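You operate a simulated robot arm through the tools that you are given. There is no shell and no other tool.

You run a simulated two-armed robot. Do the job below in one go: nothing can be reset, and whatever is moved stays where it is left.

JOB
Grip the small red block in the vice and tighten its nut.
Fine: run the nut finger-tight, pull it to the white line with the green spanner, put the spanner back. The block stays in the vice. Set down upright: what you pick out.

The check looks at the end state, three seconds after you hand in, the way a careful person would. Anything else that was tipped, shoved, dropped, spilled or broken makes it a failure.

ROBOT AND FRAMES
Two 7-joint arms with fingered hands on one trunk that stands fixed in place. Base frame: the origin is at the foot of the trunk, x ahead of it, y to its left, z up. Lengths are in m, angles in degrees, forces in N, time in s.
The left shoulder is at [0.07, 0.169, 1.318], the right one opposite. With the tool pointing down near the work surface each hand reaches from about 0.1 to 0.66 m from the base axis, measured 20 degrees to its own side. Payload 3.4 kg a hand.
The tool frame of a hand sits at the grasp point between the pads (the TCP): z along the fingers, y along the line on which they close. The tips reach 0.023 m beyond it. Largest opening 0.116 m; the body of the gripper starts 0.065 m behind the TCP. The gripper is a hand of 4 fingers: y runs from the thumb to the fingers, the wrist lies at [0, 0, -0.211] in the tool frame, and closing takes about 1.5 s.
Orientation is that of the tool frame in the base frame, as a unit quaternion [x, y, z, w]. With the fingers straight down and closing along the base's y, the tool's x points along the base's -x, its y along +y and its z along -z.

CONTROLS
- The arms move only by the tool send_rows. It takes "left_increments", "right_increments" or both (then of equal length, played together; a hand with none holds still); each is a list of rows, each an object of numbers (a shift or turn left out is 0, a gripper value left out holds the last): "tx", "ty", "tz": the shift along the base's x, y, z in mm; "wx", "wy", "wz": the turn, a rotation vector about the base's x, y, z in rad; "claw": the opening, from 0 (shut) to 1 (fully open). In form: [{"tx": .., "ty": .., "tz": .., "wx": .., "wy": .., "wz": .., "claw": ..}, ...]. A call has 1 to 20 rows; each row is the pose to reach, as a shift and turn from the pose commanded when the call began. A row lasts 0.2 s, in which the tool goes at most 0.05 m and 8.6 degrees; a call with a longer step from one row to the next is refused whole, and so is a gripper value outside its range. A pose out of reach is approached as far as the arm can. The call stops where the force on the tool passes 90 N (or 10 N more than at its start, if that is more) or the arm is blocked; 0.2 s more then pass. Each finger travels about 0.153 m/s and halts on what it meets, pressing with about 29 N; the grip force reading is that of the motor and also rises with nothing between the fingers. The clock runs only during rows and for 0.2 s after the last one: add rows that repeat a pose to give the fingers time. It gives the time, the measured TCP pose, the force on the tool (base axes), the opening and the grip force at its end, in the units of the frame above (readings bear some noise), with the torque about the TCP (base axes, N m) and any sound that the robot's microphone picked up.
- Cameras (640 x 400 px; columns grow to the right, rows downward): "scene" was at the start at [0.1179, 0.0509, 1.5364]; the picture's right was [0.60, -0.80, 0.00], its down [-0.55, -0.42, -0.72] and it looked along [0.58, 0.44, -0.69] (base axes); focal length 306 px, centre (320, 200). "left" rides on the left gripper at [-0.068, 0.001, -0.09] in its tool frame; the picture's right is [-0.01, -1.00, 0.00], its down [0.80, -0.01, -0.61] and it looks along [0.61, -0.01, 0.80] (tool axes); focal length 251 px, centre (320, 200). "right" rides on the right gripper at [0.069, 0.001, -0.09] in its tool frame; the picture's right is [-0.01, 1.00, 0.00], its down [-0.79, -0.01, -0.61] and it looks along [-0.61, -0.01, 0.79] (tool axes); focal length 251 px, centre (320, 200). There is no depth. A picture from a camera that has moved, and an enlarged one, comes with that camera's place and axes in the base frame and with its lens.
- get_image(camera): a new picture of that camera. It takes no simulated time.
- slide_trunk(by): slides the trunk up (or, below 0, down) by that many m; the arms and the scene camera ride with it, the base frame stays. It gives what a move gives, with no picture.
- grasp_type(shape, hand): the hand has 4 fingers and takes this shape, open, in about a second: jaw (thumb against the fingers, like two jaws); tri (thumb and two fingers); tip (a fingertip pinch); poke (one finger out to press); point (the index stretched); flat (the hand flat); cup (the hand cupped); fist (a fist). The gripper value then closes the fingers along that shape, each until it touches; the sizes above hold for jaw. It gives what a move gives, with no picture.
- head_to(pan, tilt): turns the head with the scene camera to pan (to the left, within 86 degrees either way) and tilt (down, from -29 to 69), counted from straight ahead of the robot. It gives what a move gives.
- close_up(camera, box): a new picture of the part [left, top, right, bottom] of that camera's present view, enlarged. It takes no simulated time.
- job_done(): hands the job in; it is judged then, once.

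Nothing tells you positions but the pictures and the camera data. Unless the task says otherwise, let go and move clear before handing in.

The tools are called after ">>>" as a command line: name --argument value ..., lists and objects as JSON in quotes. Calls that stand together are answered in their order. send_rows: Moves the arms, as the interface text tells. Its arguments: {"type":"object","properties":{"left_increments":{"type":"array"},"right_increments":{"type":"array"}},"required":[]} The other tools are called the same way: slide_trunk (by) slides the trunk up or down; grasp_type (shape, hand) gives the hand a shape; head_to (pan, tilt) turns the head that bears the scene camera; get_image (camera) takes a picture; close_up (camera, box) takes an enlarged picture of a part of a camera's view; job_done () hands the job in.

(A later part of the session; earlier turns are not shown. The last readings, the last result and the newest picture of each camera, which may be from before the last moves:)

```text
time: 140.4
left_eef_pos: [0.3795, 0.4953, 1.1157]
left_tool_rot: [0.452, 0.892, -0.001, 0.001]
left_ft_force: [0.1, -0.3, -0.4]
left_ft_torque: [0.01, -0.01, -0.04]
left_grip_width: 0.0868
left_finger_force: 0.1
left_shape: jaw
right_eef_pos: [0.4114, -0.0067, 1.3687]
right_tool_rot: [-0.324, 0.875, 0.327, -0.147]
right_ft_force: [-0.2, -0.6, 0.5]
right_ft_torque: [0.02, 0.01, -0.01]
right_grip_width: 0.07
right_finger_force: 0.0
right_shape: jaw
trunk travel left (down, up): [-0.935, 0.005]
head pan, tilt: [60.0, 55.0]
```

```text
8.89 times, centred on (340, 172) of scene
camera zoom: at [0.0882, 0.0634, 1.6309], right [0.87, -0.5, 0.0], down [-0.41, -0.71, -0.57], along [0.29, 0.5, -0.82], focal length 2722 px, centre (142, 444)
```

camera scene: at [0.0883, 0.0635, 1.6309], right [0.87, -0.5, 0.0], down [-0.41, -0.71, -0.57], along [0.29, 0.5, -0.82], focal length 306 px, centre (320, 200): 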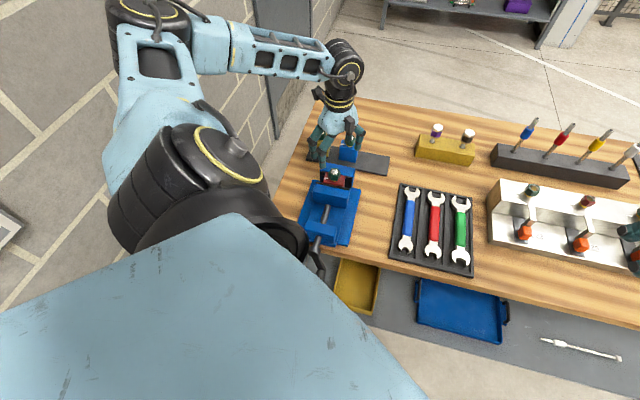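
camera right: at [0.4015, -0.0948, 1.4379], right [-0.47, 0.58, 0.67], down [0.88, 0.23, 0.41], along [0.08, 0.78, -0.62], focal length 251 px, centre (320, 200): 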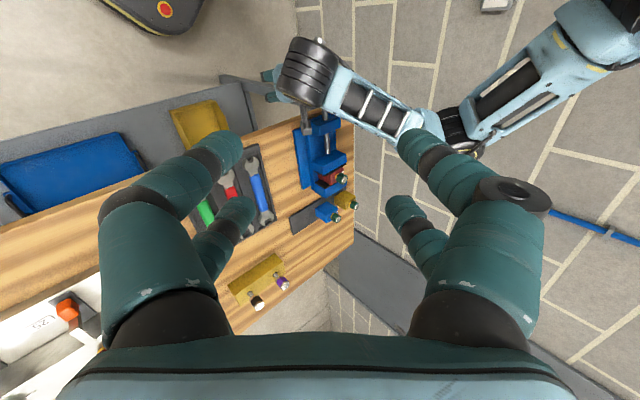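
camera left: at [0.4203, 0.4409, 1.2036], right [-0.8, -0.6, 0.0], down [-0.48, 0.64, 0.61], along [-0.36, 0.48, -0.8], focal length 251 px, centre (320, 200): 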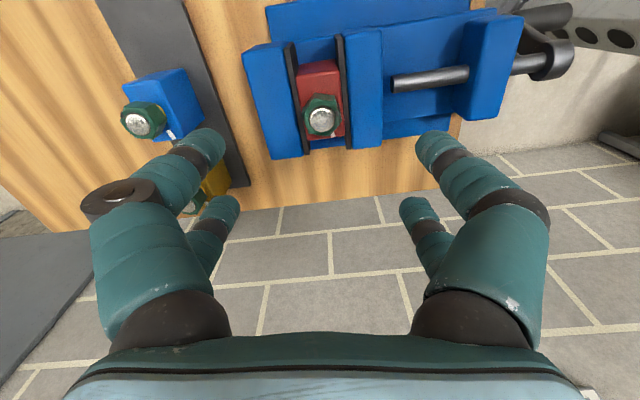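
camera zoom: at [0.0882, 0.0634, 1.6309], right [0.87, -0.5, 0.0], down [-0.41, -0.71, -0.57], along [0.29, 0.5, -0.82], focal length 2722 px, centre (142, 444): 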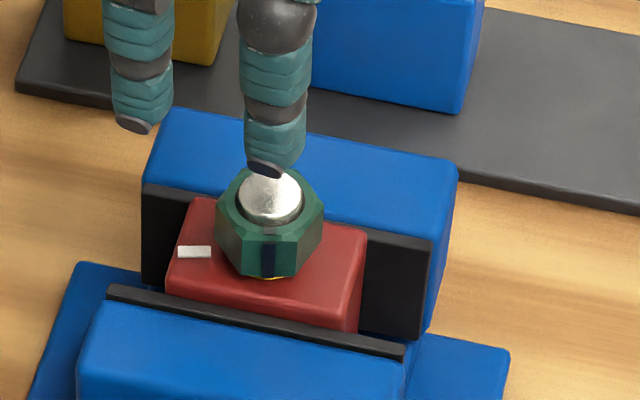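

The tick now points toward me (about −90°) and the white line is at about −166°, so roughly 75° clockwise remains for the spanner. I'll measure more exactly.

>>> close_up --camera "left" --box '[280, 55, 370, 150]'

>>> close_up --camera "scene" --box '[328, 160, 352, 182]'

```text
4.21 times, centred on (325, 102) of left
camera zoom: at [0.4203, 0.4409, 1.2036], right [-0.8, -0.6, 0.0], down [-0.48, 0.64, 0.61], along [-0.36, 0.48, -0.8], focal length 1059 px, centre (299, 610)
```

zoom: 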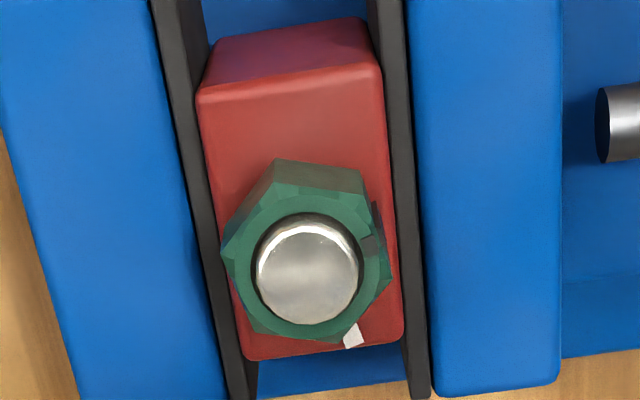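

```text
16.00 times, centred on (340, 171) of scene
camera zoom: at [0.0882, 0.0634, 1.6309], right [0.87, -0.5, 0.0], down [-0.41, -0.71, -0.57], along [0.29, 0.5, -0.82], focal length 4899 px, centre (0, 664)
```

zoom: 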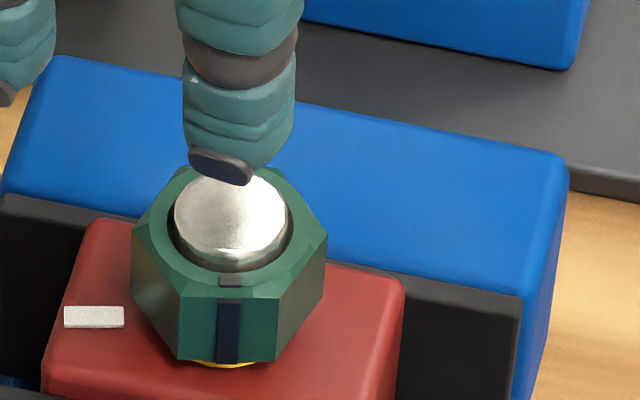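

The tick is at about −78° and the white line at about −167°, so about 89° clockwise is left for the spanner. The spanner's far end, used with my left yaw going from about +87° to −2°, covers that in one sweep. Now I'll fetch the green spanner, first raising the left hand and moving toward the tray.

>>> send_rows --left_increments '[{"tz": 30}, {"tz": 60, "wz": 0.1}, {"tz": 90, "wz": 0.22}, {"tz": 120, "wz": 0.35}, {"tx": 20, "ty": -20, "tz": 150, "wz": 0.48}, {"tx": 45, "ty": -45, "tz": 165, "wz": 0.61}, {"tx": 70, "ty": -72, "tz": 175, "wz": 0.74}, {"tx": 95, "ty": -100, "tz": 180, "wz": 0.87}, {"tx": 118, "ty": -130, "tz": 180, "wz": 1.0}, {"tx": 140, "ty": -160, "tz": 180, "wz": 1.13}, {"tx": 162, "ty": -190, "tz": 180, "wz": 1.26}, {"tx": 184, "ty": -220, "tz": 180, "wz": 1.39}, {"tx": 205, "ty": -245, "tz": 180, "wz": 1.52}, {"tx": 215, "ty": -255, "tz": 180, "wz": 1.64}, {"tx": 220, "ty": -260, "tz": 180, "wz": 1.723}, {"tx": 220, "ty": -260, "tz": 180, "wz": 1.723}]'

>>> slide_trunk --by -0.16

>>> get_image --camera "left"

>>> get_image --camera "scene"

```text
time: 143.8
left_eef_pos: [0.5997, 0.2352, 1.2948]
left_tool_rot: [-0.382, 0.924, 0.0, 0.002]
left_ft_force: [-0.5, -0.2, 0.2]
left_ft_torque: [-0.01, 0.02, 0.02]
left_grip_width: 0.0871
left_finger_force: 0.0
left_shape: jaw
right_eef_pos: [0.4114, -0.0065, 1.3684]
right_tool_rot: [-0.325, 0.875, 0.327, -0.147]
right_ft_force: [0.2, 0.5, 0.3]
right_ft_torque: [-0.07, -0.01, 0.01]
right_grip_width: 0.0695
right_finger_force: 0.0
right_shape: jaw
trunk travel left (down, up): [-0.935, 0.005]
head pan, tilt: [60.0, 55.0]
```

```text
time: 145.6
left_eef_pos: [0.5988, 0.2355, 1.1352]
left_tool_rot: [-0.382, 0.924, 0.0, 0.001]
left_ft_force: [1.0, 0.7, 0.0]
left_ft_torque: [-0.01, 0.0, 0.0]
left_grip_width: 0.0868
left_finger_force: 0.0
left_shape: jaw
right_eef_pos: [0.411, -0.0073, 1.2086]
right_tool_rot: [-0.325, 0.875, 0.328, -0.149]
right_ft_force: [0.0, -0.4, -0.3]
right_ft_torque: [-0.03, 0.01, 0.01]
right_grip_width: 0.0697
right_finger_force: 0.1
right_shape: jaw
trunk travel left (down, up): [-0.775, 0.165]
head pan, tilt: [60.0, 55.0]
```

```text
taken
camera left: at [0.6468, 0.2847, 1.2237], right [0.71, -0.7, 0.0], down [-0.56, -0.57, 0.61], along [-0.42, -0.43, -0.8], focal length 251 px, centre (320, 200)
```

left: 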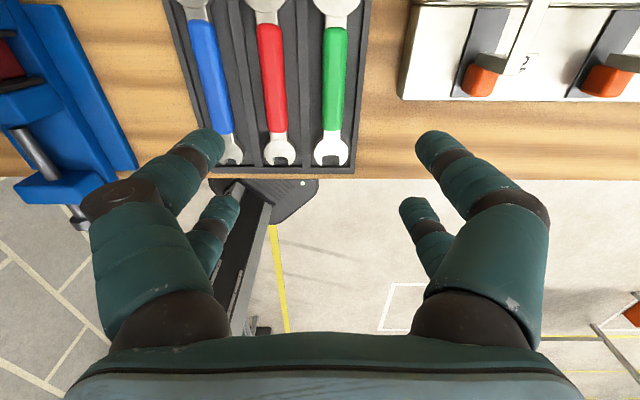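

```text
taken
camera scene: at [0.0883, 0.0634, 1.4709], right [0.87, -0.5, 0.0], down [-0.41, -0.71, -0.57], along [0.29, 0.5, -0.82], focal length 306 px, centre (320, 200)
```

scene: 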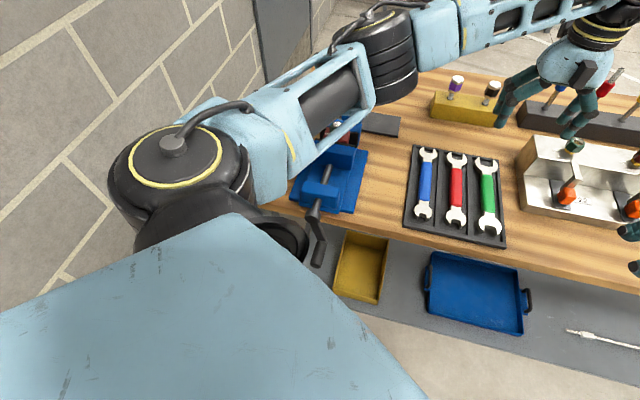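

Over the tray now. I'll zoom in on the green spanner from both cameras to measure its pose.

>>> close_up --camera "left" --box '[280, 0, 380, 185]'

>>> close_up --camera "scene" --box '[455, 140, 515, 250]'

>>> close_up --camera "scene" --box '[400, 140, 515, 250]'

```text
2.16 times, centred on (330, 92) of left
camera zoom: at [0.6468, 0.2847, 1.2237], right [0.71, -0.7, 0.0], down [-0.56, -0.57, 0.61], along [-0.42, -0.43, -0.8], focal length 544 px, centre (298, 432)
```

zoom: 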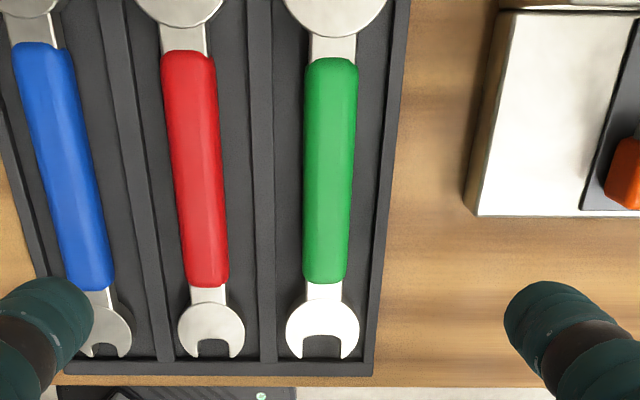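

```text
3.64 times, centred on (485, 195) of scene
camera zoom: at [0.0883, 0.0634, 1.4709], right [0.87, -0.5, 0.0], down [-0.41, -0.71, -0.57], along [0.29, 0.5, -0.82], focal length 1113 px, centre (-280, 218)
```

zoom: 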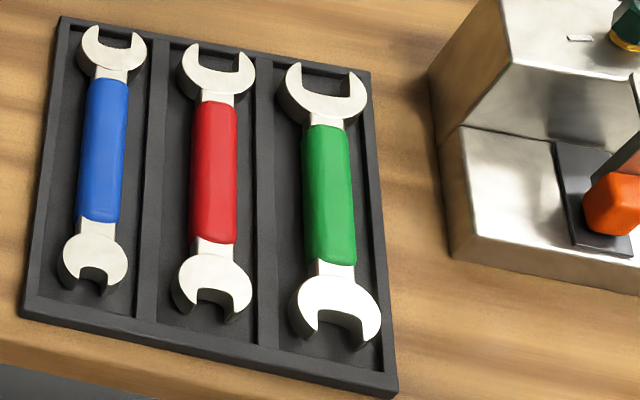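

```text
3.64 times, centred on (458, 195) of scene
camera zoom: at [0.0883, 0.0634, 1.4709], right [0.87, -0.5, 0.0], down [-0.41, -0.71, -0.57], along [0.29, 0.5, -0.82], focal length 1113 px, centre (-180, 218)
```

zoom: 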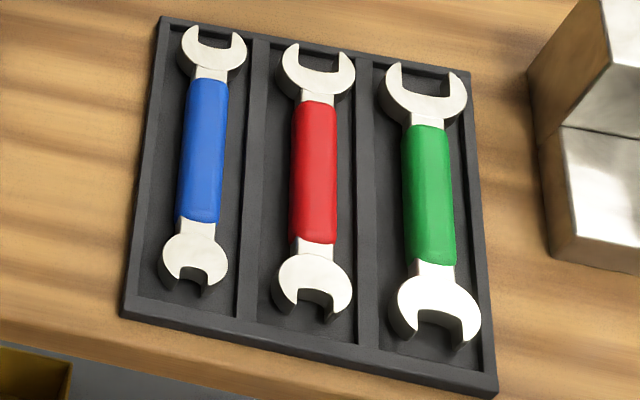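

>>> close_up --camera "scene" --box '[475, 150, 505, 180]'

>>> close_up --camera "scene" --box '[475, 205, 510, 240]'

>>> close_up --camera "left" --box '[305, 0, 365, 60]'

>>> close_up --camera "left" --box '[305, 120, 365, 180]'

```text
13.33 times, centred on (490, 165) of scene
camera zoom: at [0.0883, 0.0634, 1.4709], right [0.87, -0.5, 0.0], down [-0.41, -0.71, -0.57], along [0.29, 0.5, -0.82], focal length 4082 px, centre (-1947, 667)
```

zoom: 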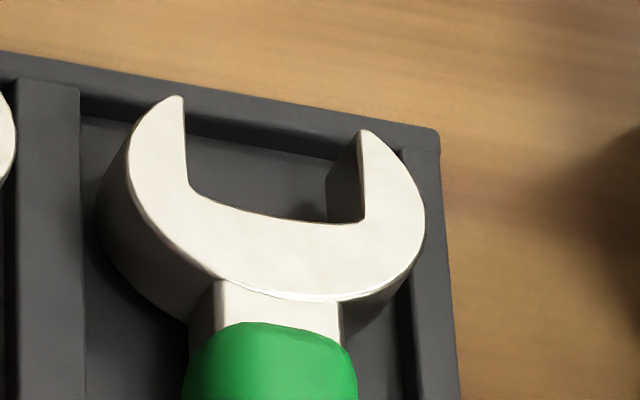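

```text
11.43 times, centred on (492, 222) of scene
camera zoom: at [0.0883, 0.0634, 1.4709], right [0.87, -0.5, 0.0], down [-0.41, -0.71, -0.57], along [0.29, 0.5, -0.82], focal length 3499 px, centre (-1651, -57)
```

zoom: 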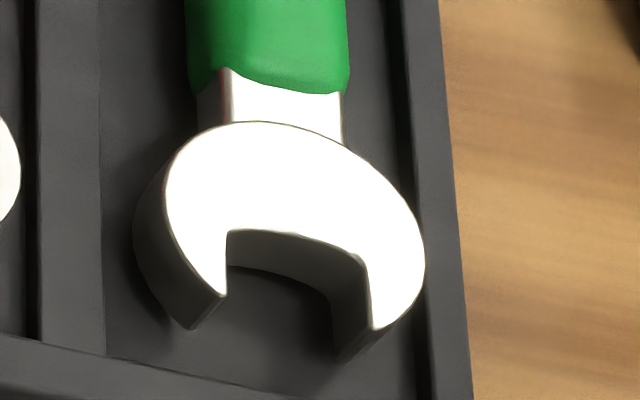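

```text
6.67 times, centred on (335, 30) of left
camera zoom: at [0.6468, 0.2847, 1.2237], right [0.71, -0.7, 0.0], down [-0.56, -0.57, 0.61], along [-0.42, -0.43, -0.8], focal length 1676 px, centre (220, 1333)
```

zoom: 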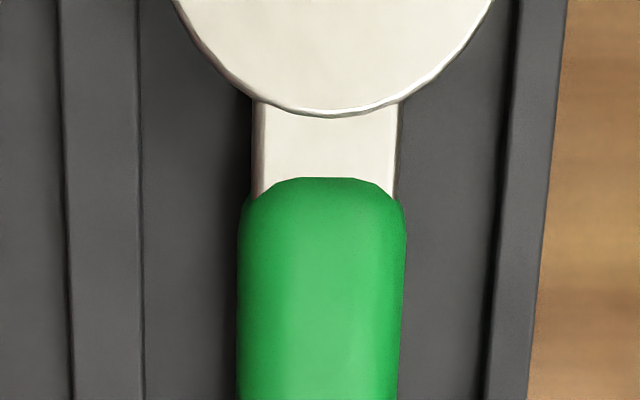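

```text
6.67 times, centred on (335, 150) of left
camera zoom: at [0.6468, 0.2847, 1.2237], right [0.71, -0.7, 0.0], down [-0.56, -0.57, 0.61], along [-0.42, -0.43, -0.8], focal length 1676 px, centre (220, 533)
```

zoom: 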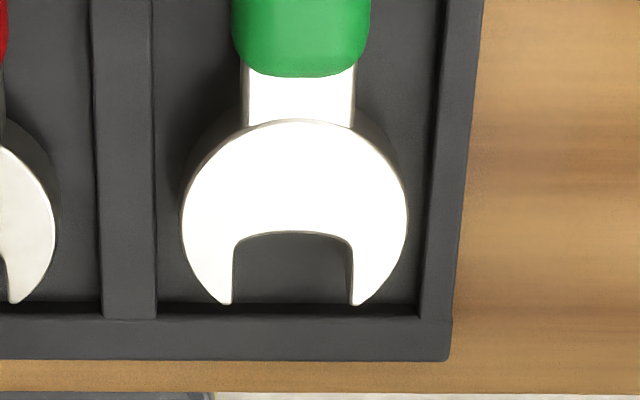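

The spanner's two ends appear to differ in size. I'll move the wrist camera forward to measure the far end, and compare both with the nut's roughly 28 mm flats.

>>> send_rows --left_increments '[{"tx": 13, "ty": 13}, {"tx": 26, "ty": 26}, {"tx": 40, "ty": 40}, {"tx": 40, "ty": 40}]'

>>> get_image --camera "left"

```text
time: 146.6
left_eef_pos: [0.6388, 0.2764, 1.1355]
left_tool_rot: [-0.382, 0.924, -0.001, 0.001]
left_ft_force: [-0.4, 0.3, 1.0]
left_ft_torque: [0.0, 0.01, -0.06]
left_grip_width: 0.0868
left_finger_force: 0.0
left_shape: jaw
right_eef_pos: [0.4122, -0.0057, 1.2096]
right_tool_rot: [-0.325, 0.875, 0.327, -0.148]
right_ft_force: [0.0, -0.6, -0.1]
right_ft_torque: [0.01, 0.01, -0.02]
right_grip_width: 0.0699
right_finger_force: 0.1
right_shape: jaw
trunk travel left (down, up): [-0.775, 0.165]
head pan, tilt: [60.0, 55.0]
```

```text
taken
camera left: at [0.6868, 0.3253, 1.2237], right [0.71, -0.7, 0.0], down [-0.56, -0.57, 0.61], along [-0.42, -0.43, -0.8], focal length 251 px, centre (320, 200)
```

left: 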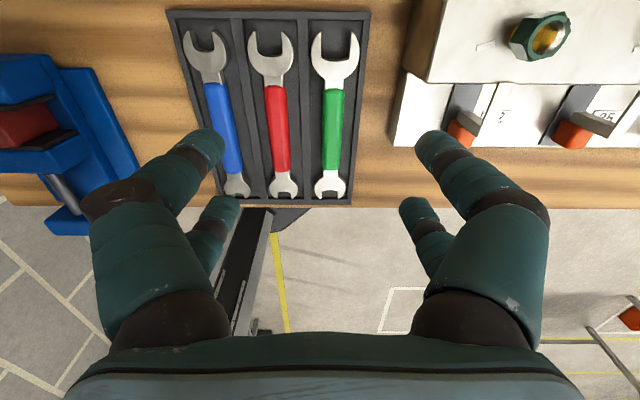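

>>> close_up --camera "left" --box '[295, 15, 375, 115]'

>>> close_up --camera "left" --box '[295, 115, 375, 215]'

>>> close_up --camera "left" --box '[165, 5, 375, 210]'

>>> close_up --camera "left" --box '[385, 0, 640, 160]'

```text
4.00 times, centred on (335, 65) of left
camera zoom: at [0.6868, 0.3253, 1.2237], right [0.71, -0.7, 0.0], down [-0.56, -0.57, 0.61], along [-0.42, -0.43, -0.8], focal length 1006 px, centre (260, 740)
```

zoom: 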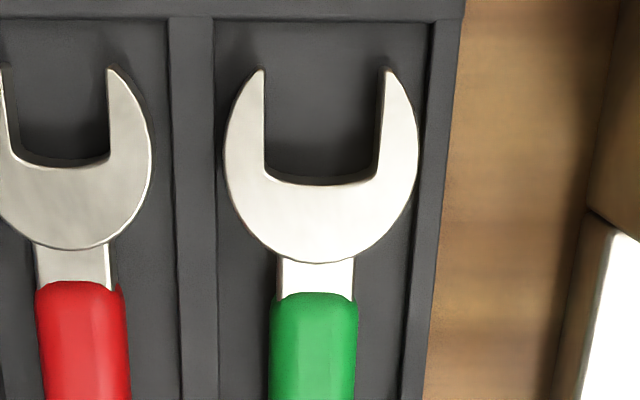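

```text
4.00 times, centred on (335, 165) of left
camera zoom: at [0.6868, 0.3253, 1.2237], right [0.71, -0.7, 0.0], down [-0.56, -0.57, 0.61], along [-0.42, -0.43, -0.8], focal length 1006 px, centre (260, 340)
```

zoom: 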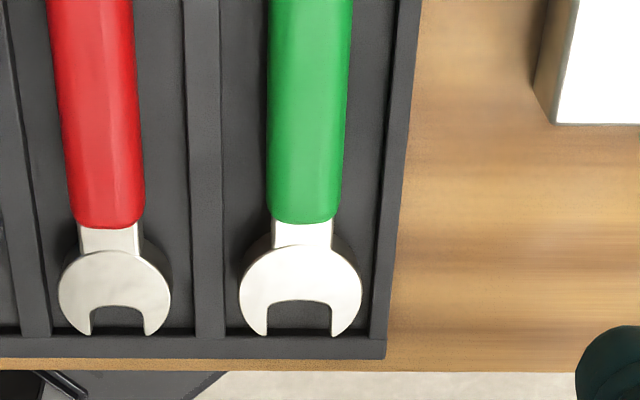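

```text
1.95 times, centred on (270, 108) of left
camera zoom: at [0.6868, 0.3253, 1.2237], right [0.71, -0.7, 0.0], down [-0.56, -0.57, 0.61], along [-0.42, -0.43, -0.8], focal length 491 px, centre (418, 380)
```

zoom: 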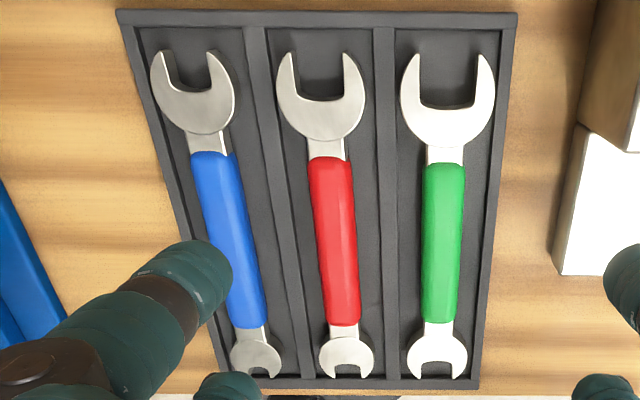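

```text
2.50 times, centred on (512, 80) of left
camera zoom: at [0.6868, 0.3253, 1.2237], right [0.71, -0.7, 0.0], down [-0.56, -0.57, 0.61], along [-0.42, -0.43, -0.8], focal length 629 px, centre (-161, 500)
```

zoom: 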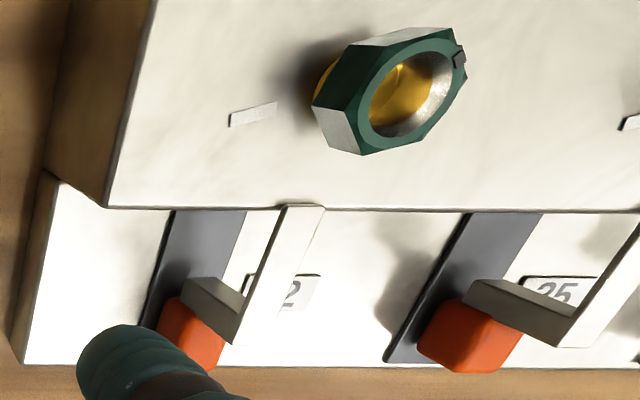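

Jaw widths come out at about 31 mm for the far end and about 25 mm for the near end; the nut is roughly 28 mm across flats, so the far end is the right one. I'll check the handle height against the tray dividers from the right camera.

>>> get_image --camera "right"

>>> close_up --camera "scene" --box '[470, 160, 515, 225]'

```text
taken
camera right: at [0.4016, -0.0947, 1.2779], right [-0.47, 0.58, 0.67], down [0.88, 0.23, 0.41], along [0.08, 0.78, -0.62], focal length 251 px, centre (320, 200)
```

right: 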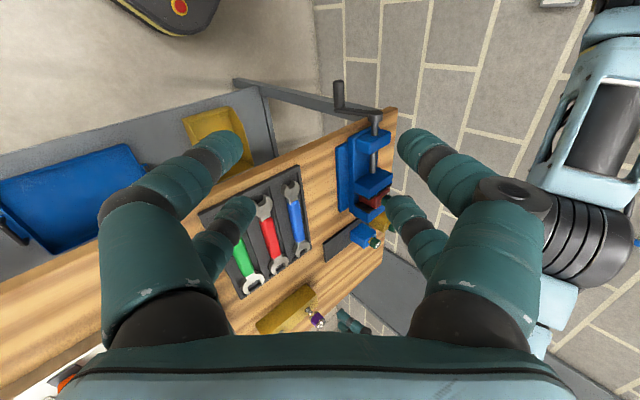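

```text
6.15 times, centred on (492, 192) of scene
camera zoom: at [0.0883, 0.0636, 1.4709], right [0.87, -0.5, 0.0], down [-0.41, -0.71, -0.57], along [0.29, 0.5, -0.82], focal length 1884 px, centre (-742, 246)
```

zoom: 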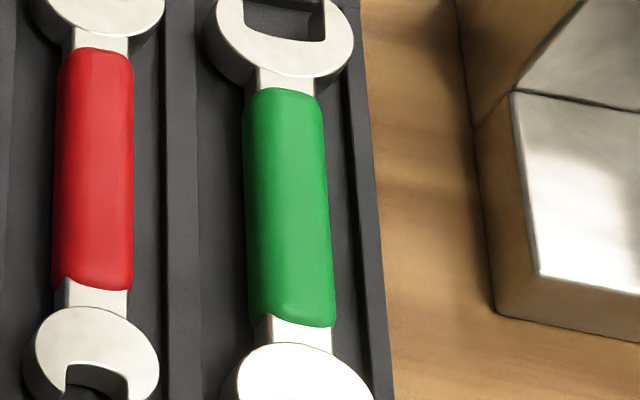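

The handle stands well proud of the low dividers. I'll move over a grip point slightly behind the handle's middle, narrow the fingers and descend partway.

>>> send_rows --left_increments '[{"tx": -10, "ty": -16, "tz": -20, "claw": 0.45}, {"tx": -20, "ty": -32, "tz": -45}, {"tx": -30, "ty": -48, "tz": -75}, {"tx": -38.3, "ty": -63.5, "tz": -105}, {"tx": -38.3, "ty": -63.5, "tz": -135}, {"tx": -38.3, "ty": -63.5, "tz": -135}]'

>>> get_image --camera "left"

>>> close_up --camera "scene" --box '[420, 100, 540, 240]'

```text
time: 148.0
left_eef_pos: [0.5997, 0.2124, 0.9996]
left_tool_rot: [-0.383, 0.924, -0.001, 0.001]
left_ft_force: [1.6, 0.2, -0.5]
left_ft_torque: [-0.02, 0.02, 0.01]
left_grip_width: 0.0527
left_finger_force: 0.0
left_shape: jaw
right_eef_pos: [0.4116, -0.0069, 1.2085]
right_tool_rot: [-0.325, 0.875, 0.327, -0.147]
right_ft_force: [0.5, -0.8, 0.1]
right_ft_torque: [0.01, 0.02, -0.03]
right_grip_width: 0.0698
right_finger_force: 0.0
right_shape: jaw
trunk travel left (down, up): [-0.775, 0.165]
head pan, tilt: [60.0, 55.0]
```

```text
taken
camera left: at [0.6479, 0.2615, 1.0887], right [0.71, -0.7, 0.0], down [-0.56, -0.57, 0.61], along [-0.42, -0.43, -0.8], focal length 251 px, centre (320, 200)
```

left: 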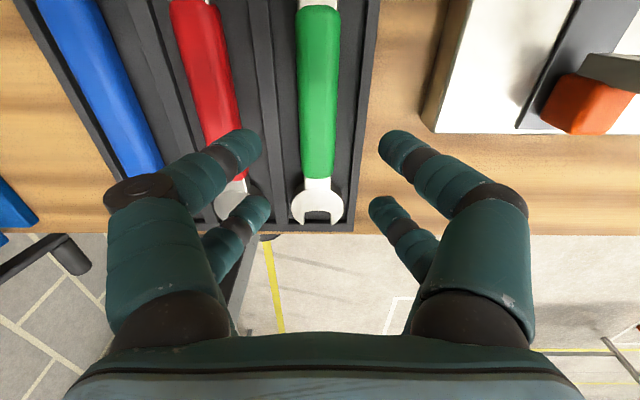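

```text
2.86 times, centred on (480, 170) of scene
camera zoom: at [0.0882, 0.0634, 1.4709], right [0.87, -0.5, 0.0], down [-0.41, -0.71, -0.57], along [0.29, 0.5, -0.82], focal length 875 px, centre (-137, 286)
```

zoom: 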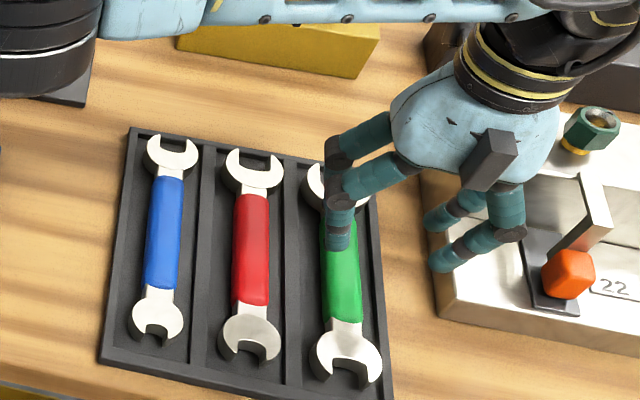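

Alignment over the handle is good and the metal fixture to the right is 15 mm clear. Lowering closer.

>>> send_rows --left_increments '[{"tz": -15}, {"tz": -30}, {"tz": -45}, {"tz": -55}, {"tz": -55}]'

>>> get_image --camera "left"

>>> close_up --camera "scene" --box '[440, 120, 540, 230]'

```text
time: 149.2
left_eef_pos: [0.6013, 0.2119, 0.9452]
left_tool_rot: [-0.382, 0.924, -0.001, 0.001]
left_ft_force: [-0.4, 0.2, 0.7]
left_ft_torque: [0.0, -0.02, -0.01]
left_grip_width: 0.0525
left_finger_force: 0.0
left_shape: jaw
right_eef_pos: [0.4114, -0.0076, 1.207]
right_tool_rot: [-0.324, 0.875, 0.327, -0.147]
right_ft_force: [0.5, 0.6, 0.4]
right_ft_torque: [0.0, -0.01, 0.0]
right_grip_width: 0.0697
right_finger_force: 0.1
right_shape: jaw
trunk travel left (down, up): [-0.775, 0.165]
head pan, tilt: [60.0, 55.0]
```

```text
taken
camera left: at [0.6486, 0.261, 1.0337], right [0.71, -0.7, 0.0], down [-0.56, -0.57, 0.61], along [-0.42, -0.43, -0.8], focal length 251 px, centre (320, 200)
```

left: 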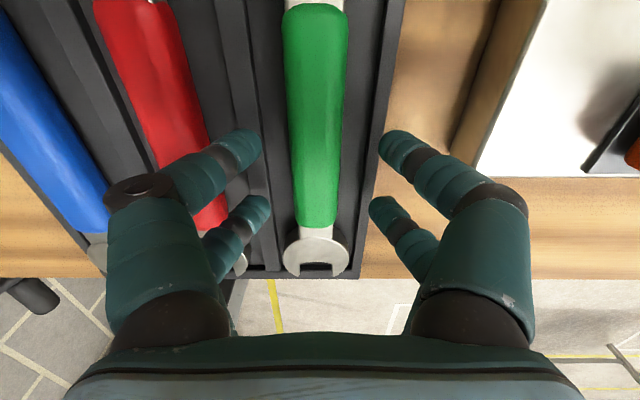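

```text
3.64 times, centred on (490, 175) of scene
camera zoom: at [0.0882, 0.0634, 1.4709], right [0.87, -0.5, 0.0], down [-0.41, -0.71, -0.57], along [0.29, 0.5, -0.82], focal length 1113 px, centre (-298, 291)
```

zoom: 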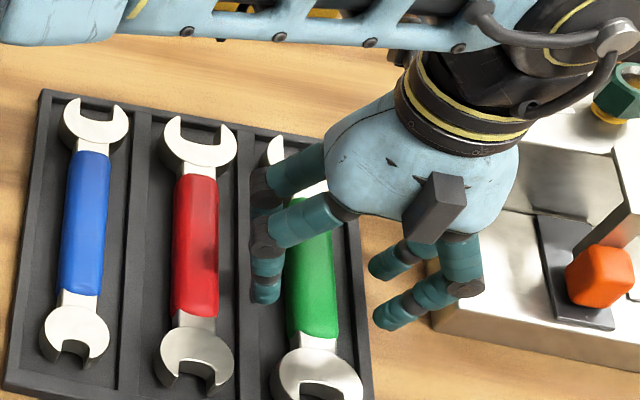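

The handle is about 2 mm left of centre, which I'll correct. I'll lower in small steps and watch for contact.

>>> send_rows --left_increments '[{"tx": -1.1, "ty": 1.1, "tz": -5}, {"tx": -1.1, "ty": 1.1, "tz": -10}, {"tx": -1.1, "ty": 1.1, "tz": -10}]'

>>> send_rows --left_increments '[{"tz": -2.5}, {"tz": -5}, {"tz": -5}]'

>>> get_image --camera "left"

>>> close_up --camera "scene" --box '[450, 140, 530, 230]'

```text
time: 150.0
left_eef_pos: [0.5999, 0.2125, 0.9363]
left_tool_rot: [-0.382, 0.924, 0.001, 0.002]
left_ft_force: [0.3, 0.3, 0.2]
left_ft_torque: [-0.01, 0.0, 0.01]
left_grip_width: 0.0528
left_finger_force: 0.0
left_shape: jaw
right_eef_pos: [0.4106, -0.0061, 1.209]
right_tool_rot: [-0.325, 0.875, 0.327, -0.148]
right_ft_force: [0.1, -0.7, -0.6]
right_ft_torque: [-0.01, 0.01, 0.0]
right_grip_width: 0.0701
right_finger_force: 0.0
right_shape: jaw
trunk travel left (down, up): [-0.775, 0.165]
head pan, tilt: [60.0, 55.0]
```

```text
time: 150.8
left_eef_pos: [0.5981, 0.2133, 0.9346]
left_tool_rot: [-0.383, 0.924, -0.001, 0.004]
left_ft_force: [8.4, 8.5, 31.8]
left_ft_torque: [0.95, 0.65, -0.4]
left_grip_width: 0.0523
left_finger_force: 0.0
left_shape: jaw
right_eef_pos: [0.409, -0.0062, 1.2097]
right_tool_rot: [-0.326, 0.875, 0.328, -0.146]
right_ft_force: [0.1, 0.6, -0.4]
right_ft_torque: [0.02, 0.02, -0.02]
right_grip_width: 0.0699
right_finger_force: 0.1
right_shape: jaw
trunk travel left (down, up): [-0.775, 0.165]
head pan, tilt: [60.0, 55.0]
```

```text
taken
camera left: at [0.6458, 0.2628, 1.0226], right [0.71, -0.7, 0.01], down [-0.56, -0.57, 0.6], along [-0.42, -0.43, -0.8], focal length 251 px, centre (320, 200)
```

left: 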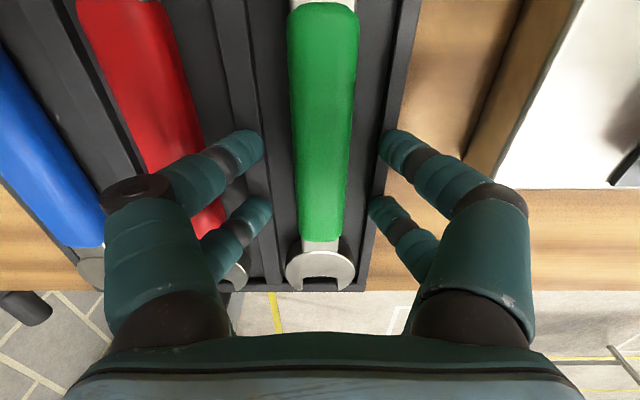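

```text
4.44 times, centred on (490, 185) of scene
camera zoom: at [0.0844, 0.0632, 1.4715], right [0.87, -0.5, 0.0], down [-0.41, -0.71, -0.57], along [0.29, 0.5, -0.82], focal length 1361 px, centre (-436, 267)
```

zoom: 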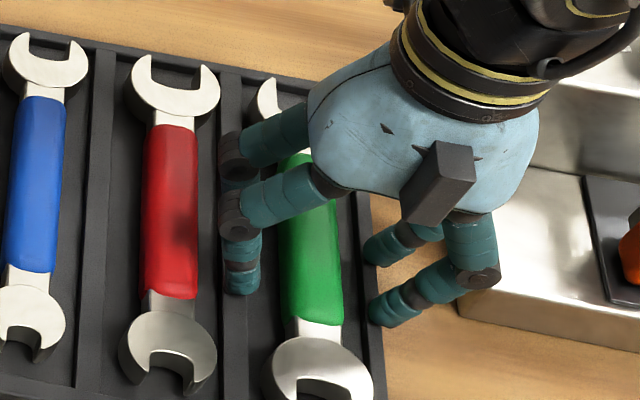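

The fingertips touched the divider rims at TCP z≈0.934, which puts the rim at about 0.911. I'll back up 3 mm, narrow the fingers to slip inside the slot and try again.

>>> send_rows --left_increments '[{"tz": 3}, {"tz": 6}, {"tz": 6, "claw": 0.33}, {"tz": 6, "claw": 0.3}, {"tz": 6, "claw": 0.3}]'

>>> send_rows --left_increments '[{"tz": -2.5}, {"tz": -5}, {"tz": -5}]'

>>> get_image --camera "left"

```text
time: 152.0
left_eef_pos: [0.5996, 0.2151, 0.9341]
left_tool_rot: [-0.383, 0.924, 0.0, 0.0]
left_ft_force: [-1.2, 1.0, -1.1]
left_ft_torque: [0.02, -0.04, 0.1]
left_grip_width: 0.0261
left_finger_force: 28.6
left_shape: jaw
right_eef_pos: [0.413, -0.0054, 1.2081]
right_tool_rot: [-0.325, 0.875, 0.327, -0.147]
right_ft_force: [0.1, 0.5, 0.1]
right_ft_torque: [-0.02, 0.02, 0.0]
right_grip_width: 0.07
right_finger_force: 0.0
right_shape: jaw
trunk travel left (down, up): [-0.775, 0.165]
head pan, tilt: [60.0, 55.0]
```

```text
time: 152.8
left_eef_pos: [0.5994, 0.214, 0.9338]
left_tool_rot: [-0.383, 0.924, -0.002, 0.003]
left_ft_force: [6.6, 4.0, 19.9]
left_ft_torque: [-0.18, -0.33, 0.06]
left_grip_width: 0.0267
left_finger_force: 28.6
left_shape: jaw
right_eef_pos: [0.4098, -0.0063, 1.2087]
right_tool_rot: [-0.325, 0.875, 0.327, -0.146]
right_ft_force: [0.1, 0.1, -0.6]
right_ft_torque: [-0.01, -0.04, -0.03]
right_grip_width: 0.0701
right_finger_force: 0.1
right_shape: jaw
trunk travel left (down, up): [-0.775, 0.165]
head pan, tilt: [60.0, 55.0]
```

```text
taken
camera left: at [0.6464, 0.2627, 1.0224], right [0.71, -0.7, 0.01], down [-0.56, -0.57, 0.6], along [-0.42, -0.43, -0.8], focal length 251 px, centre (320, 200)
```

left: 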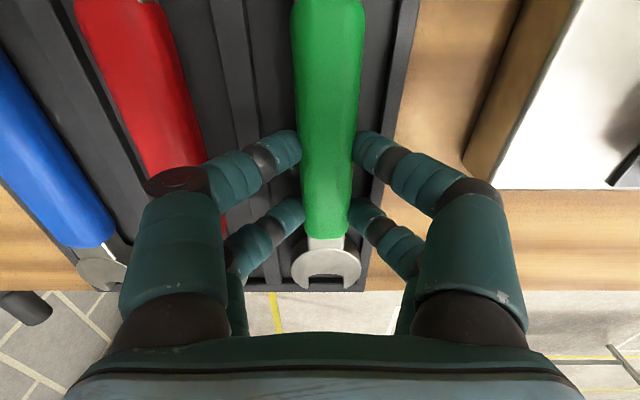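

The fingers have already closed onto the handle's sides. I'll relieve the downward press, squeeze firmly, then lift slowly.

>>> send_rows --left_increments '[{"tz": 3}, {"tz": 5, "claw": 0.1}, {"tz": 5, "claw": 0.1}, {"tz": 5, "claw": 0.1}, {"tz": 5, "claw": 0.1}]'

>>> send_rows --left_increments '[{"tz": 2}, {"tz": 5}, {"tz": 10}, {"tz": 18}, {"tz": 26}, {"tz": 26}]'

>>> get_image --camera "left"

>>> close_up --camera "scene" --box '[420, 100, 540, 240]'

```text
time: 154.0
left_eef_pos: [0.6003, 0.2124, 0.9351]
left_tool_rot: [-0.381, 0.924, 0.0, 0.0]
left_ft_force: [0.2, 0.3, -0.3]
left_ft_torque: [-0.02, 0.05, -0.01]
left_grip_width: 0.0252
left_finger_force: 29.4
left_shape: jaw
right_eef_pos: [0.4124, -0.0063, 1.2072]
right_tool_rot: [-0.325, 0.875, 0.327, -0.147]
right_ft_force: [0.2, -0.2, -0.3]
right_ft_torque: [-0.02, 0.01, -0.02]
right_grip_width: 0.0698
right_finger_force: 0.0
right_shape: jaw
trunk travel left (down, up): [-0.775, 0.165]
head pan, tilt: [60.0, 55.0]
```

```text
time: 155.4
left_eef_pos: [0.6005, 0.2134, 0.9612]
left_tool_rot: [-0.382, 0.924, 0.0, 0.0]
left_ft_force: [0.2, 0.0, -2.3]
left_ft_torque: [-0.03, 0.04, -0.01]
left_grip_width: 0.0252
left_finger_force: 28.8
left_shape: jaw
right_eef_pos: [0.4121, -0.008, 1.2081]
right_tool_rot: [-0.325, 0.875, 0.327, -0.148]
right_ft_force: [0.4, 0.0, 0.3]
right_ft_torque: [0.0, 0.01, -0.02]
right_grip_width: 0.0698
right_finger_force: 0.0
right_shape: jaw
trunk travel left (down, up): [-0.775, 0.165]
head pan, tilt: [60.0, 55.0]
```

```text
taken
camera left: at [0.6477, 0.2621, 1.0503], right [0.71, -0.7, 0.0], down [-0.56, -0.57, 0.61], along [-0.42, -0.43, -0.8], focal length 251 px, centre (320, 200)
```

left: 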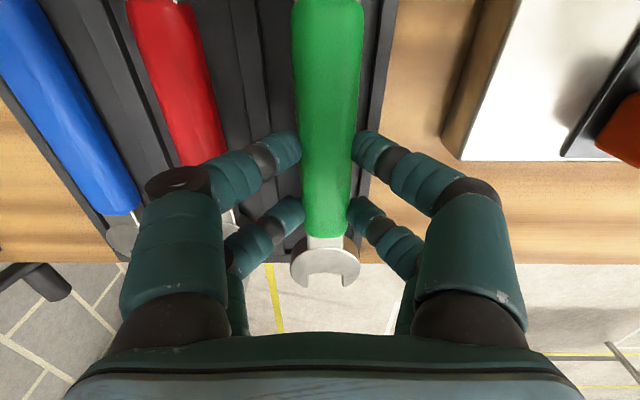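

```text
2.86 times, centred on (480, 170) of scene
camera zoom: at [0.0889, 0.0636, 1.4708], right [0.87, -0.5, 0.0], down [-0.41, -0.71, -0.57], along [0.29, 0.5, -0.82], focal length 875 px, centre (-137, 286)
```

zoom: 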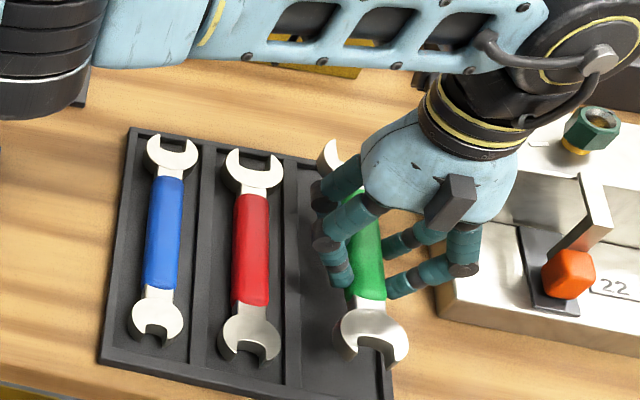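

The green spanner is up, level and secure. I note the return pose: TCP (0.600, 0.2125), yaw 45°, z≈0.936. I'll raise it and carry it round to the front right of the nut, turning to yaw 87°.

>>> send_rows --left_increments '[{"tz": 30}, {"tz": 65}, {"tz": 100}, {"tx": -15, "ty": 8, "tz": 130}, {"tx": -35, "ty": 18, "tz": 155, "wz": 0.08}, {"tx": -60, "ty": 32, "tz": 159, "wz": 0.16}, {"tx": -85, "ty": 45, "tz": 159, "wz": 0.24}, {"tx": -110, "ty": 58, "tz": 159, "wz": 0.33}, {"tx": -135, "ty": 72, "tz": 159, "wz": 0.42}, {"tx": -160, "ty": 86, "tz": 159, "wz": 0.51}, {"tx": -185, "ty": 100, "tz": 159, "wz": 0.6}, {"tx": -210, "ty": 113, "tz": 159, "wz": 0.68}, {"tx": -229, "ty": 123, "tz": 159, "wz": 0.733}, {"tx": -229, "ty": 123, "tz": 159, "wz": 0.733}]'

>>> get_image --camera "left"

>>> get_image --camera "scene"

```text
time: 158.4
left_eef_pos: [0.3711, 0.3364, 1.1204]
left_tool_rot: [-0.689, 0.725, 0.0, 0.001]
left_ft_force: [0.1, 1.5, -2.1]
left_ft_torque: [-0.03, 0.02, 0.02]
left_grip_width: 0.0248
left_finger_force: 29.0
left_shape: jaw
right_eef_pos: [0.4119, -0.0081, 1.2074]
right_tool_rot: [-0.325, 0.875, 0.327, -0.148]
right_ft_force: [-0.8, -0.2, -0.7]
right_ft_torque: [0.01, 0.04, 0.02]
right_grip_width: 0.0697
right_finger_force: 0.1
right_shape: jaw
trunk travel left (down, up): [-0.775, 0.165]
head pan, tilt: [60.0, 55.0]
```

```text
taken
camera left: at [0.3733, 0.4048, 1.2095], right [1.0, -0.04, 0.0], down [-0.03, -0.79, 0.61], along [-0.03, -0.61, -0.8], focal length 251 px, centre (320, 200)
```

left: 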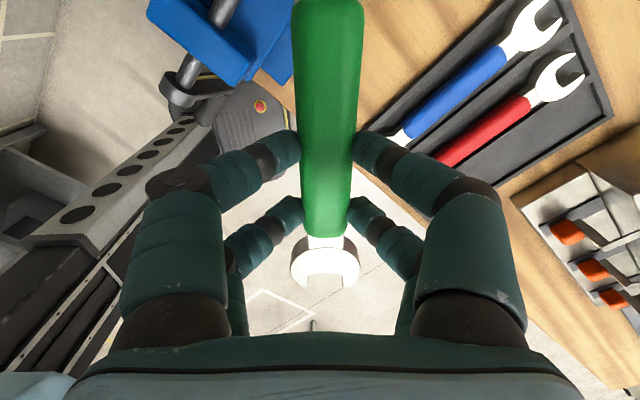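

```text
taken
camera scene: at [0.0893, 0.0635, 1.4708], right [0.87, -0.5, 0.0], down [-0.41, -0.71, -0.57], along [0.29, 0.5, -0.82], focal length 306 px, centre (320, 200)
```

scene: 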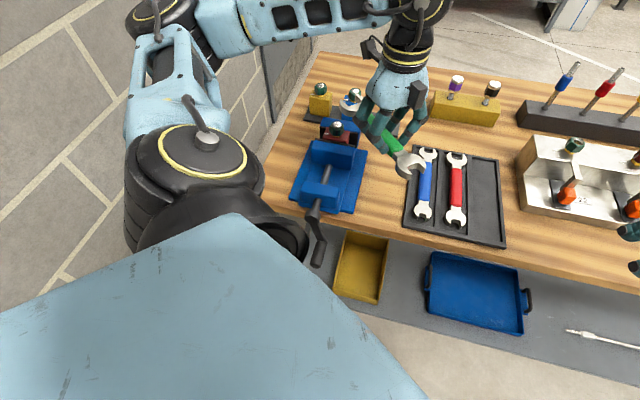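

>>> close_up --camera "scene" --box '[300, 70, 440, 190]'

>>> close_up --camera "scene" --box '[315, 100, 365, 150]'

>>> get_image --camera "right"

```text
3.33 times, centred on (370, 130) of scene
camera zoom: at [0.0893, 0.0635, 1.4708], right [0.87, -0.5, 0.0], down [-0.41, -0.71, -0.57], along [0.29, 0.5, -0.82], focal length 1021 px, centre (153, 433)
```

zoom: 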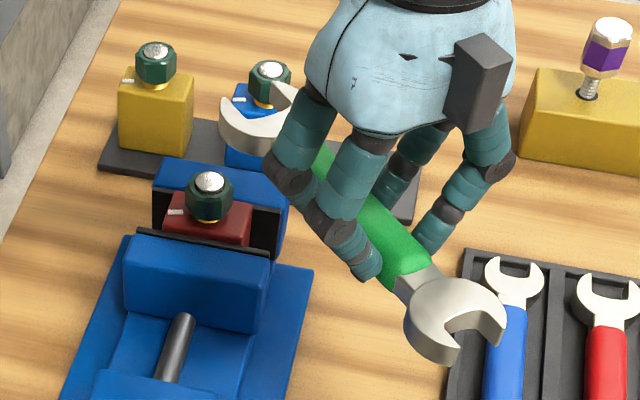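

```text
8.00 times, centred on (340, 125) of scene
camera zoom: at [0.0893, 0.0635, 1.4708], right [0.87, -0.5, 0.0], down [-0.41, -0.71, -0.57], along [0.29, 0.5, -0.82], focal length 2450 px, centre (160, 800)
```

zoom: 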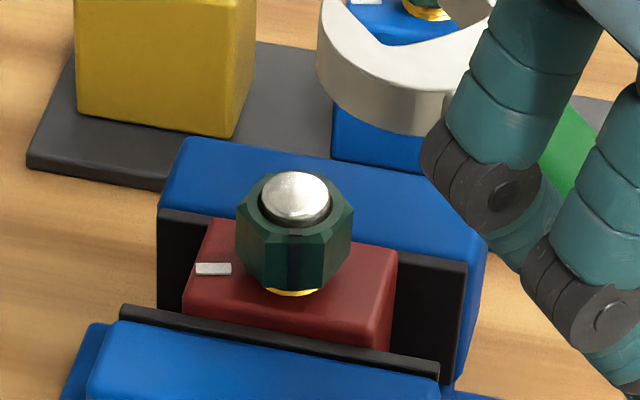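

```text
taken
camera right: at [0.4025, -0.0949, 1.2776], right [-0.46, 0.58, 0.67], down [0.88, 0.23, 0.41], along [0.08, 0.78, -0.62], focal length 251 px, centre (320, 200)
```

right: 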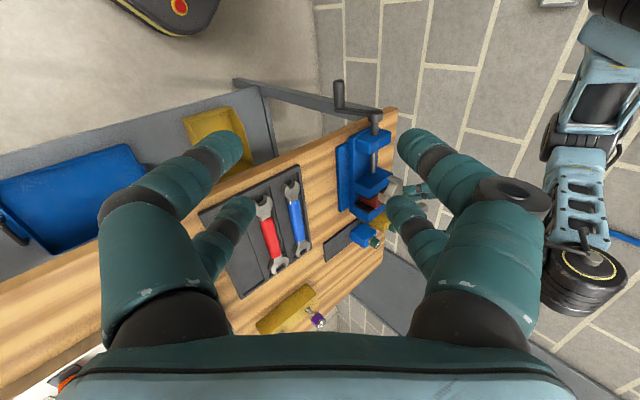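

I'll shift the right hand a little so its camera sees the nut between its fingers and can watch the engagement from the side.

>>> send_rows --right_increments '[{"tx": -12, "ty": 15, "tz": 17}, {"tx": -24, "ty": 30, "tz": 34}, {"tx": -35, "ty": 44, "tz": 50}, {"tx": -35, "ty": 44, "tz": 50}]'

>>> get_image --camera "right"

>>> close_up --camera "right" --box '[280, 140, 380, 260]'

```text
time: 159.4
left_eef_pos: [0.3705, 0.3354, 1.1203]
left_tool_rot: [-0.688, 0.725, 0.001, 0.001]
left_ft_force: [0.5, 0.9, -2.6]
left_ft_torque: [-0.03, 0.0, -0.02]
left_grip_width: 0.0252
left_finger_force: 29.0
left_shape: jaw
right_eef_pos: [0.3762, 0.0381, 1.2582]
right_tool_rot: [-0.324, 0.875, 0.327, -0.148]
right_ft_force: [-0.2, -0.6, 0.0]
right_ft_torque: [0.0, 0.0, 0.01]
right_grip_width: 0.0698
right_finger_force: 0.1
right_shape: jaw
trunk travel left (down, up): [-0.775, 0.165]
head pan, tilt: [60.0, 55.0]
```

```text
taken
camera right: at [0.3664, -0.0504, 1.3279], right [-0.47, 0.58, 0.67], down [0.88, 0.23, 0.41], along [0.08, 0.78, -0.62], focal length 251 px, centre (320, 200)
```

right: 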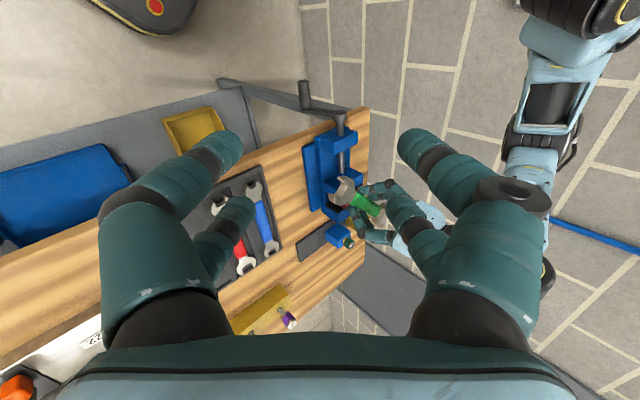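

```text
3.33 times, centred on (330, 200) of right
camera zoom: at [0.3664, -0.0504, 1.3279], right [-0.47, 0.58, 0.67], down [0.88, 0.23, 0.41], along [0.08, 0.78, -0.62], focal length 838 px, centre (287, 200)
```

zoom: 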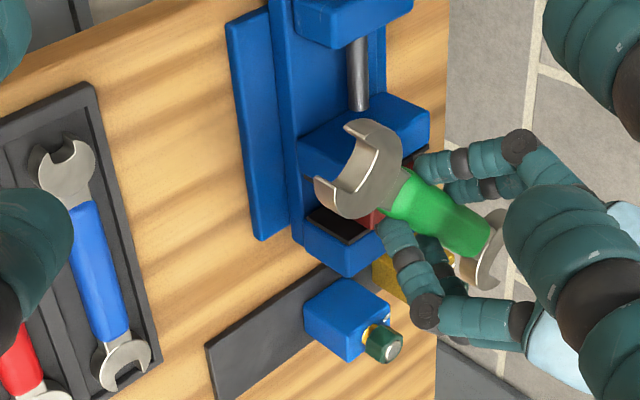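

Good side view. Now I'll lower the spanner to nut height (TCP z≈1.027), 36 mm short of the nut, and check alignment.

>>> send_rows --left_increments '[{"tz": -20}, {"tz": -40}, {"tz": -60}, {"tz": -78}, {"tz": -93}, {"tz": -93}]'

>>> close_up --camera "scene" --box '[310, 90, 400, 170]'

>>> close_up --camera "right" --box '[295, 150, 395, 250]'

>>> get_image --camera "left"

```text
time: 160.8
left_eef_pos: [0.3716, 0.3366, 1.028]
left_tool_rot: [-0.688, 0.725, 0.0, 0.001]
left_ft_force: [0.9, -0.5, -2.8]
left_ft_torque: [-0.01, 0.08, -0.02]
left_grip_width: 0.0249
left_finger_force: 28.7
left_shape: jaw
right_eef_pos: [0.3761, 0.0374, 1.2567]
right_tool_rot: [-0.325, 0.875, 0.327, -0.147]
right_ft_force: [0.4, 0.3, 0.1]
right_ft_torque: [-0.01, 0.0, 0.02]
right_grip_width: 0.0701
right_finger_force: 0.1
right_shape: jaw
trunk travel left (down, up): [-0.775, 0.165]
head pan, tilt: [60.0, 55.0]
```

```text
5.00 times, centred on (355, 130) of scene
camera zoom: at [0.0885, 0.0637, 1.4708], right [0.87, -0.5, 0.0], down [-0.41, -0.71, -0.57], along [0.29, 0.5, -0.82], focal length 1531 px, centre (145, 550)
```

zoom: 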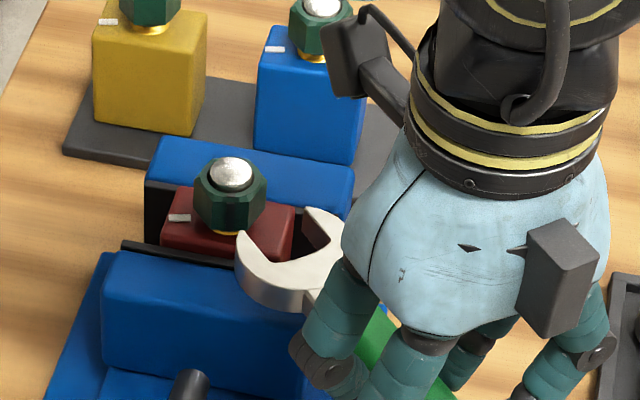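

```text
4.00 times, centred on (345, 200) of right
camera zoom: at [0.3665, -0.0504, 1.3276], right [-0.47, 0.58, 0.67], down [0.88, 0.23, 0.41], along [0.08, 0.78, -0.62], focal length 1006 px, centre (220, 200)
```

zoom: 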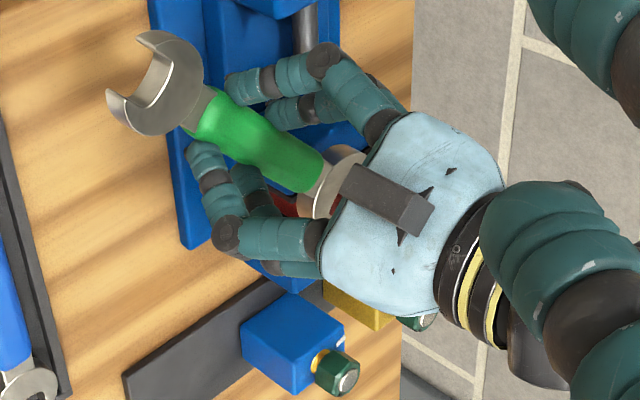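

```text
taken
camera left: at [0.3739, 0.4048, 1.1166], right [1.0, -0.04, 0.0], down [-0.04, -0.79, 0.61], along [-0.03, -0.61, -0.8], focal length 251 px, centre (320, 200)
```

left: 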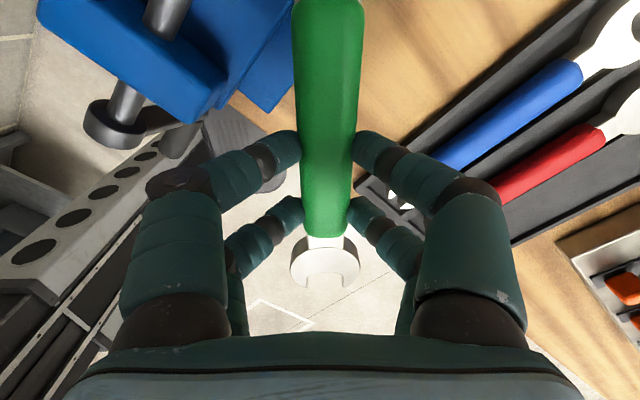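

>>> close_up --camera "scene" --box '[332, 116, 382, 156]'

```text
10.00 times, centred on (357, 136) of scene
camera zoom: at [0.0885, 0.0637, 1.4708], right [0.87, -0.5, 0.0], down [-0.41, -0.71, -0.57], along [0.29, 0.5, -0.82], focal length 3062 px, centre (-50, 840)
```

zoom: 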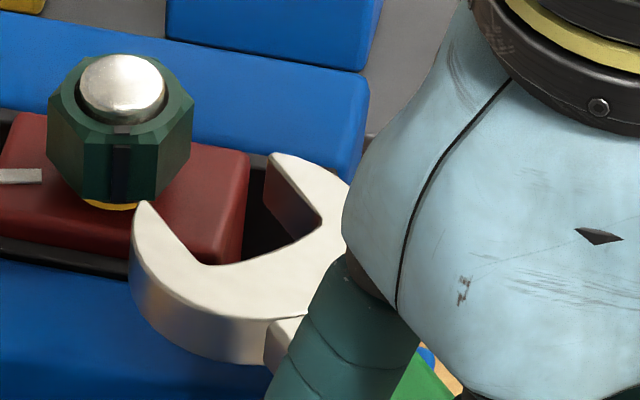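

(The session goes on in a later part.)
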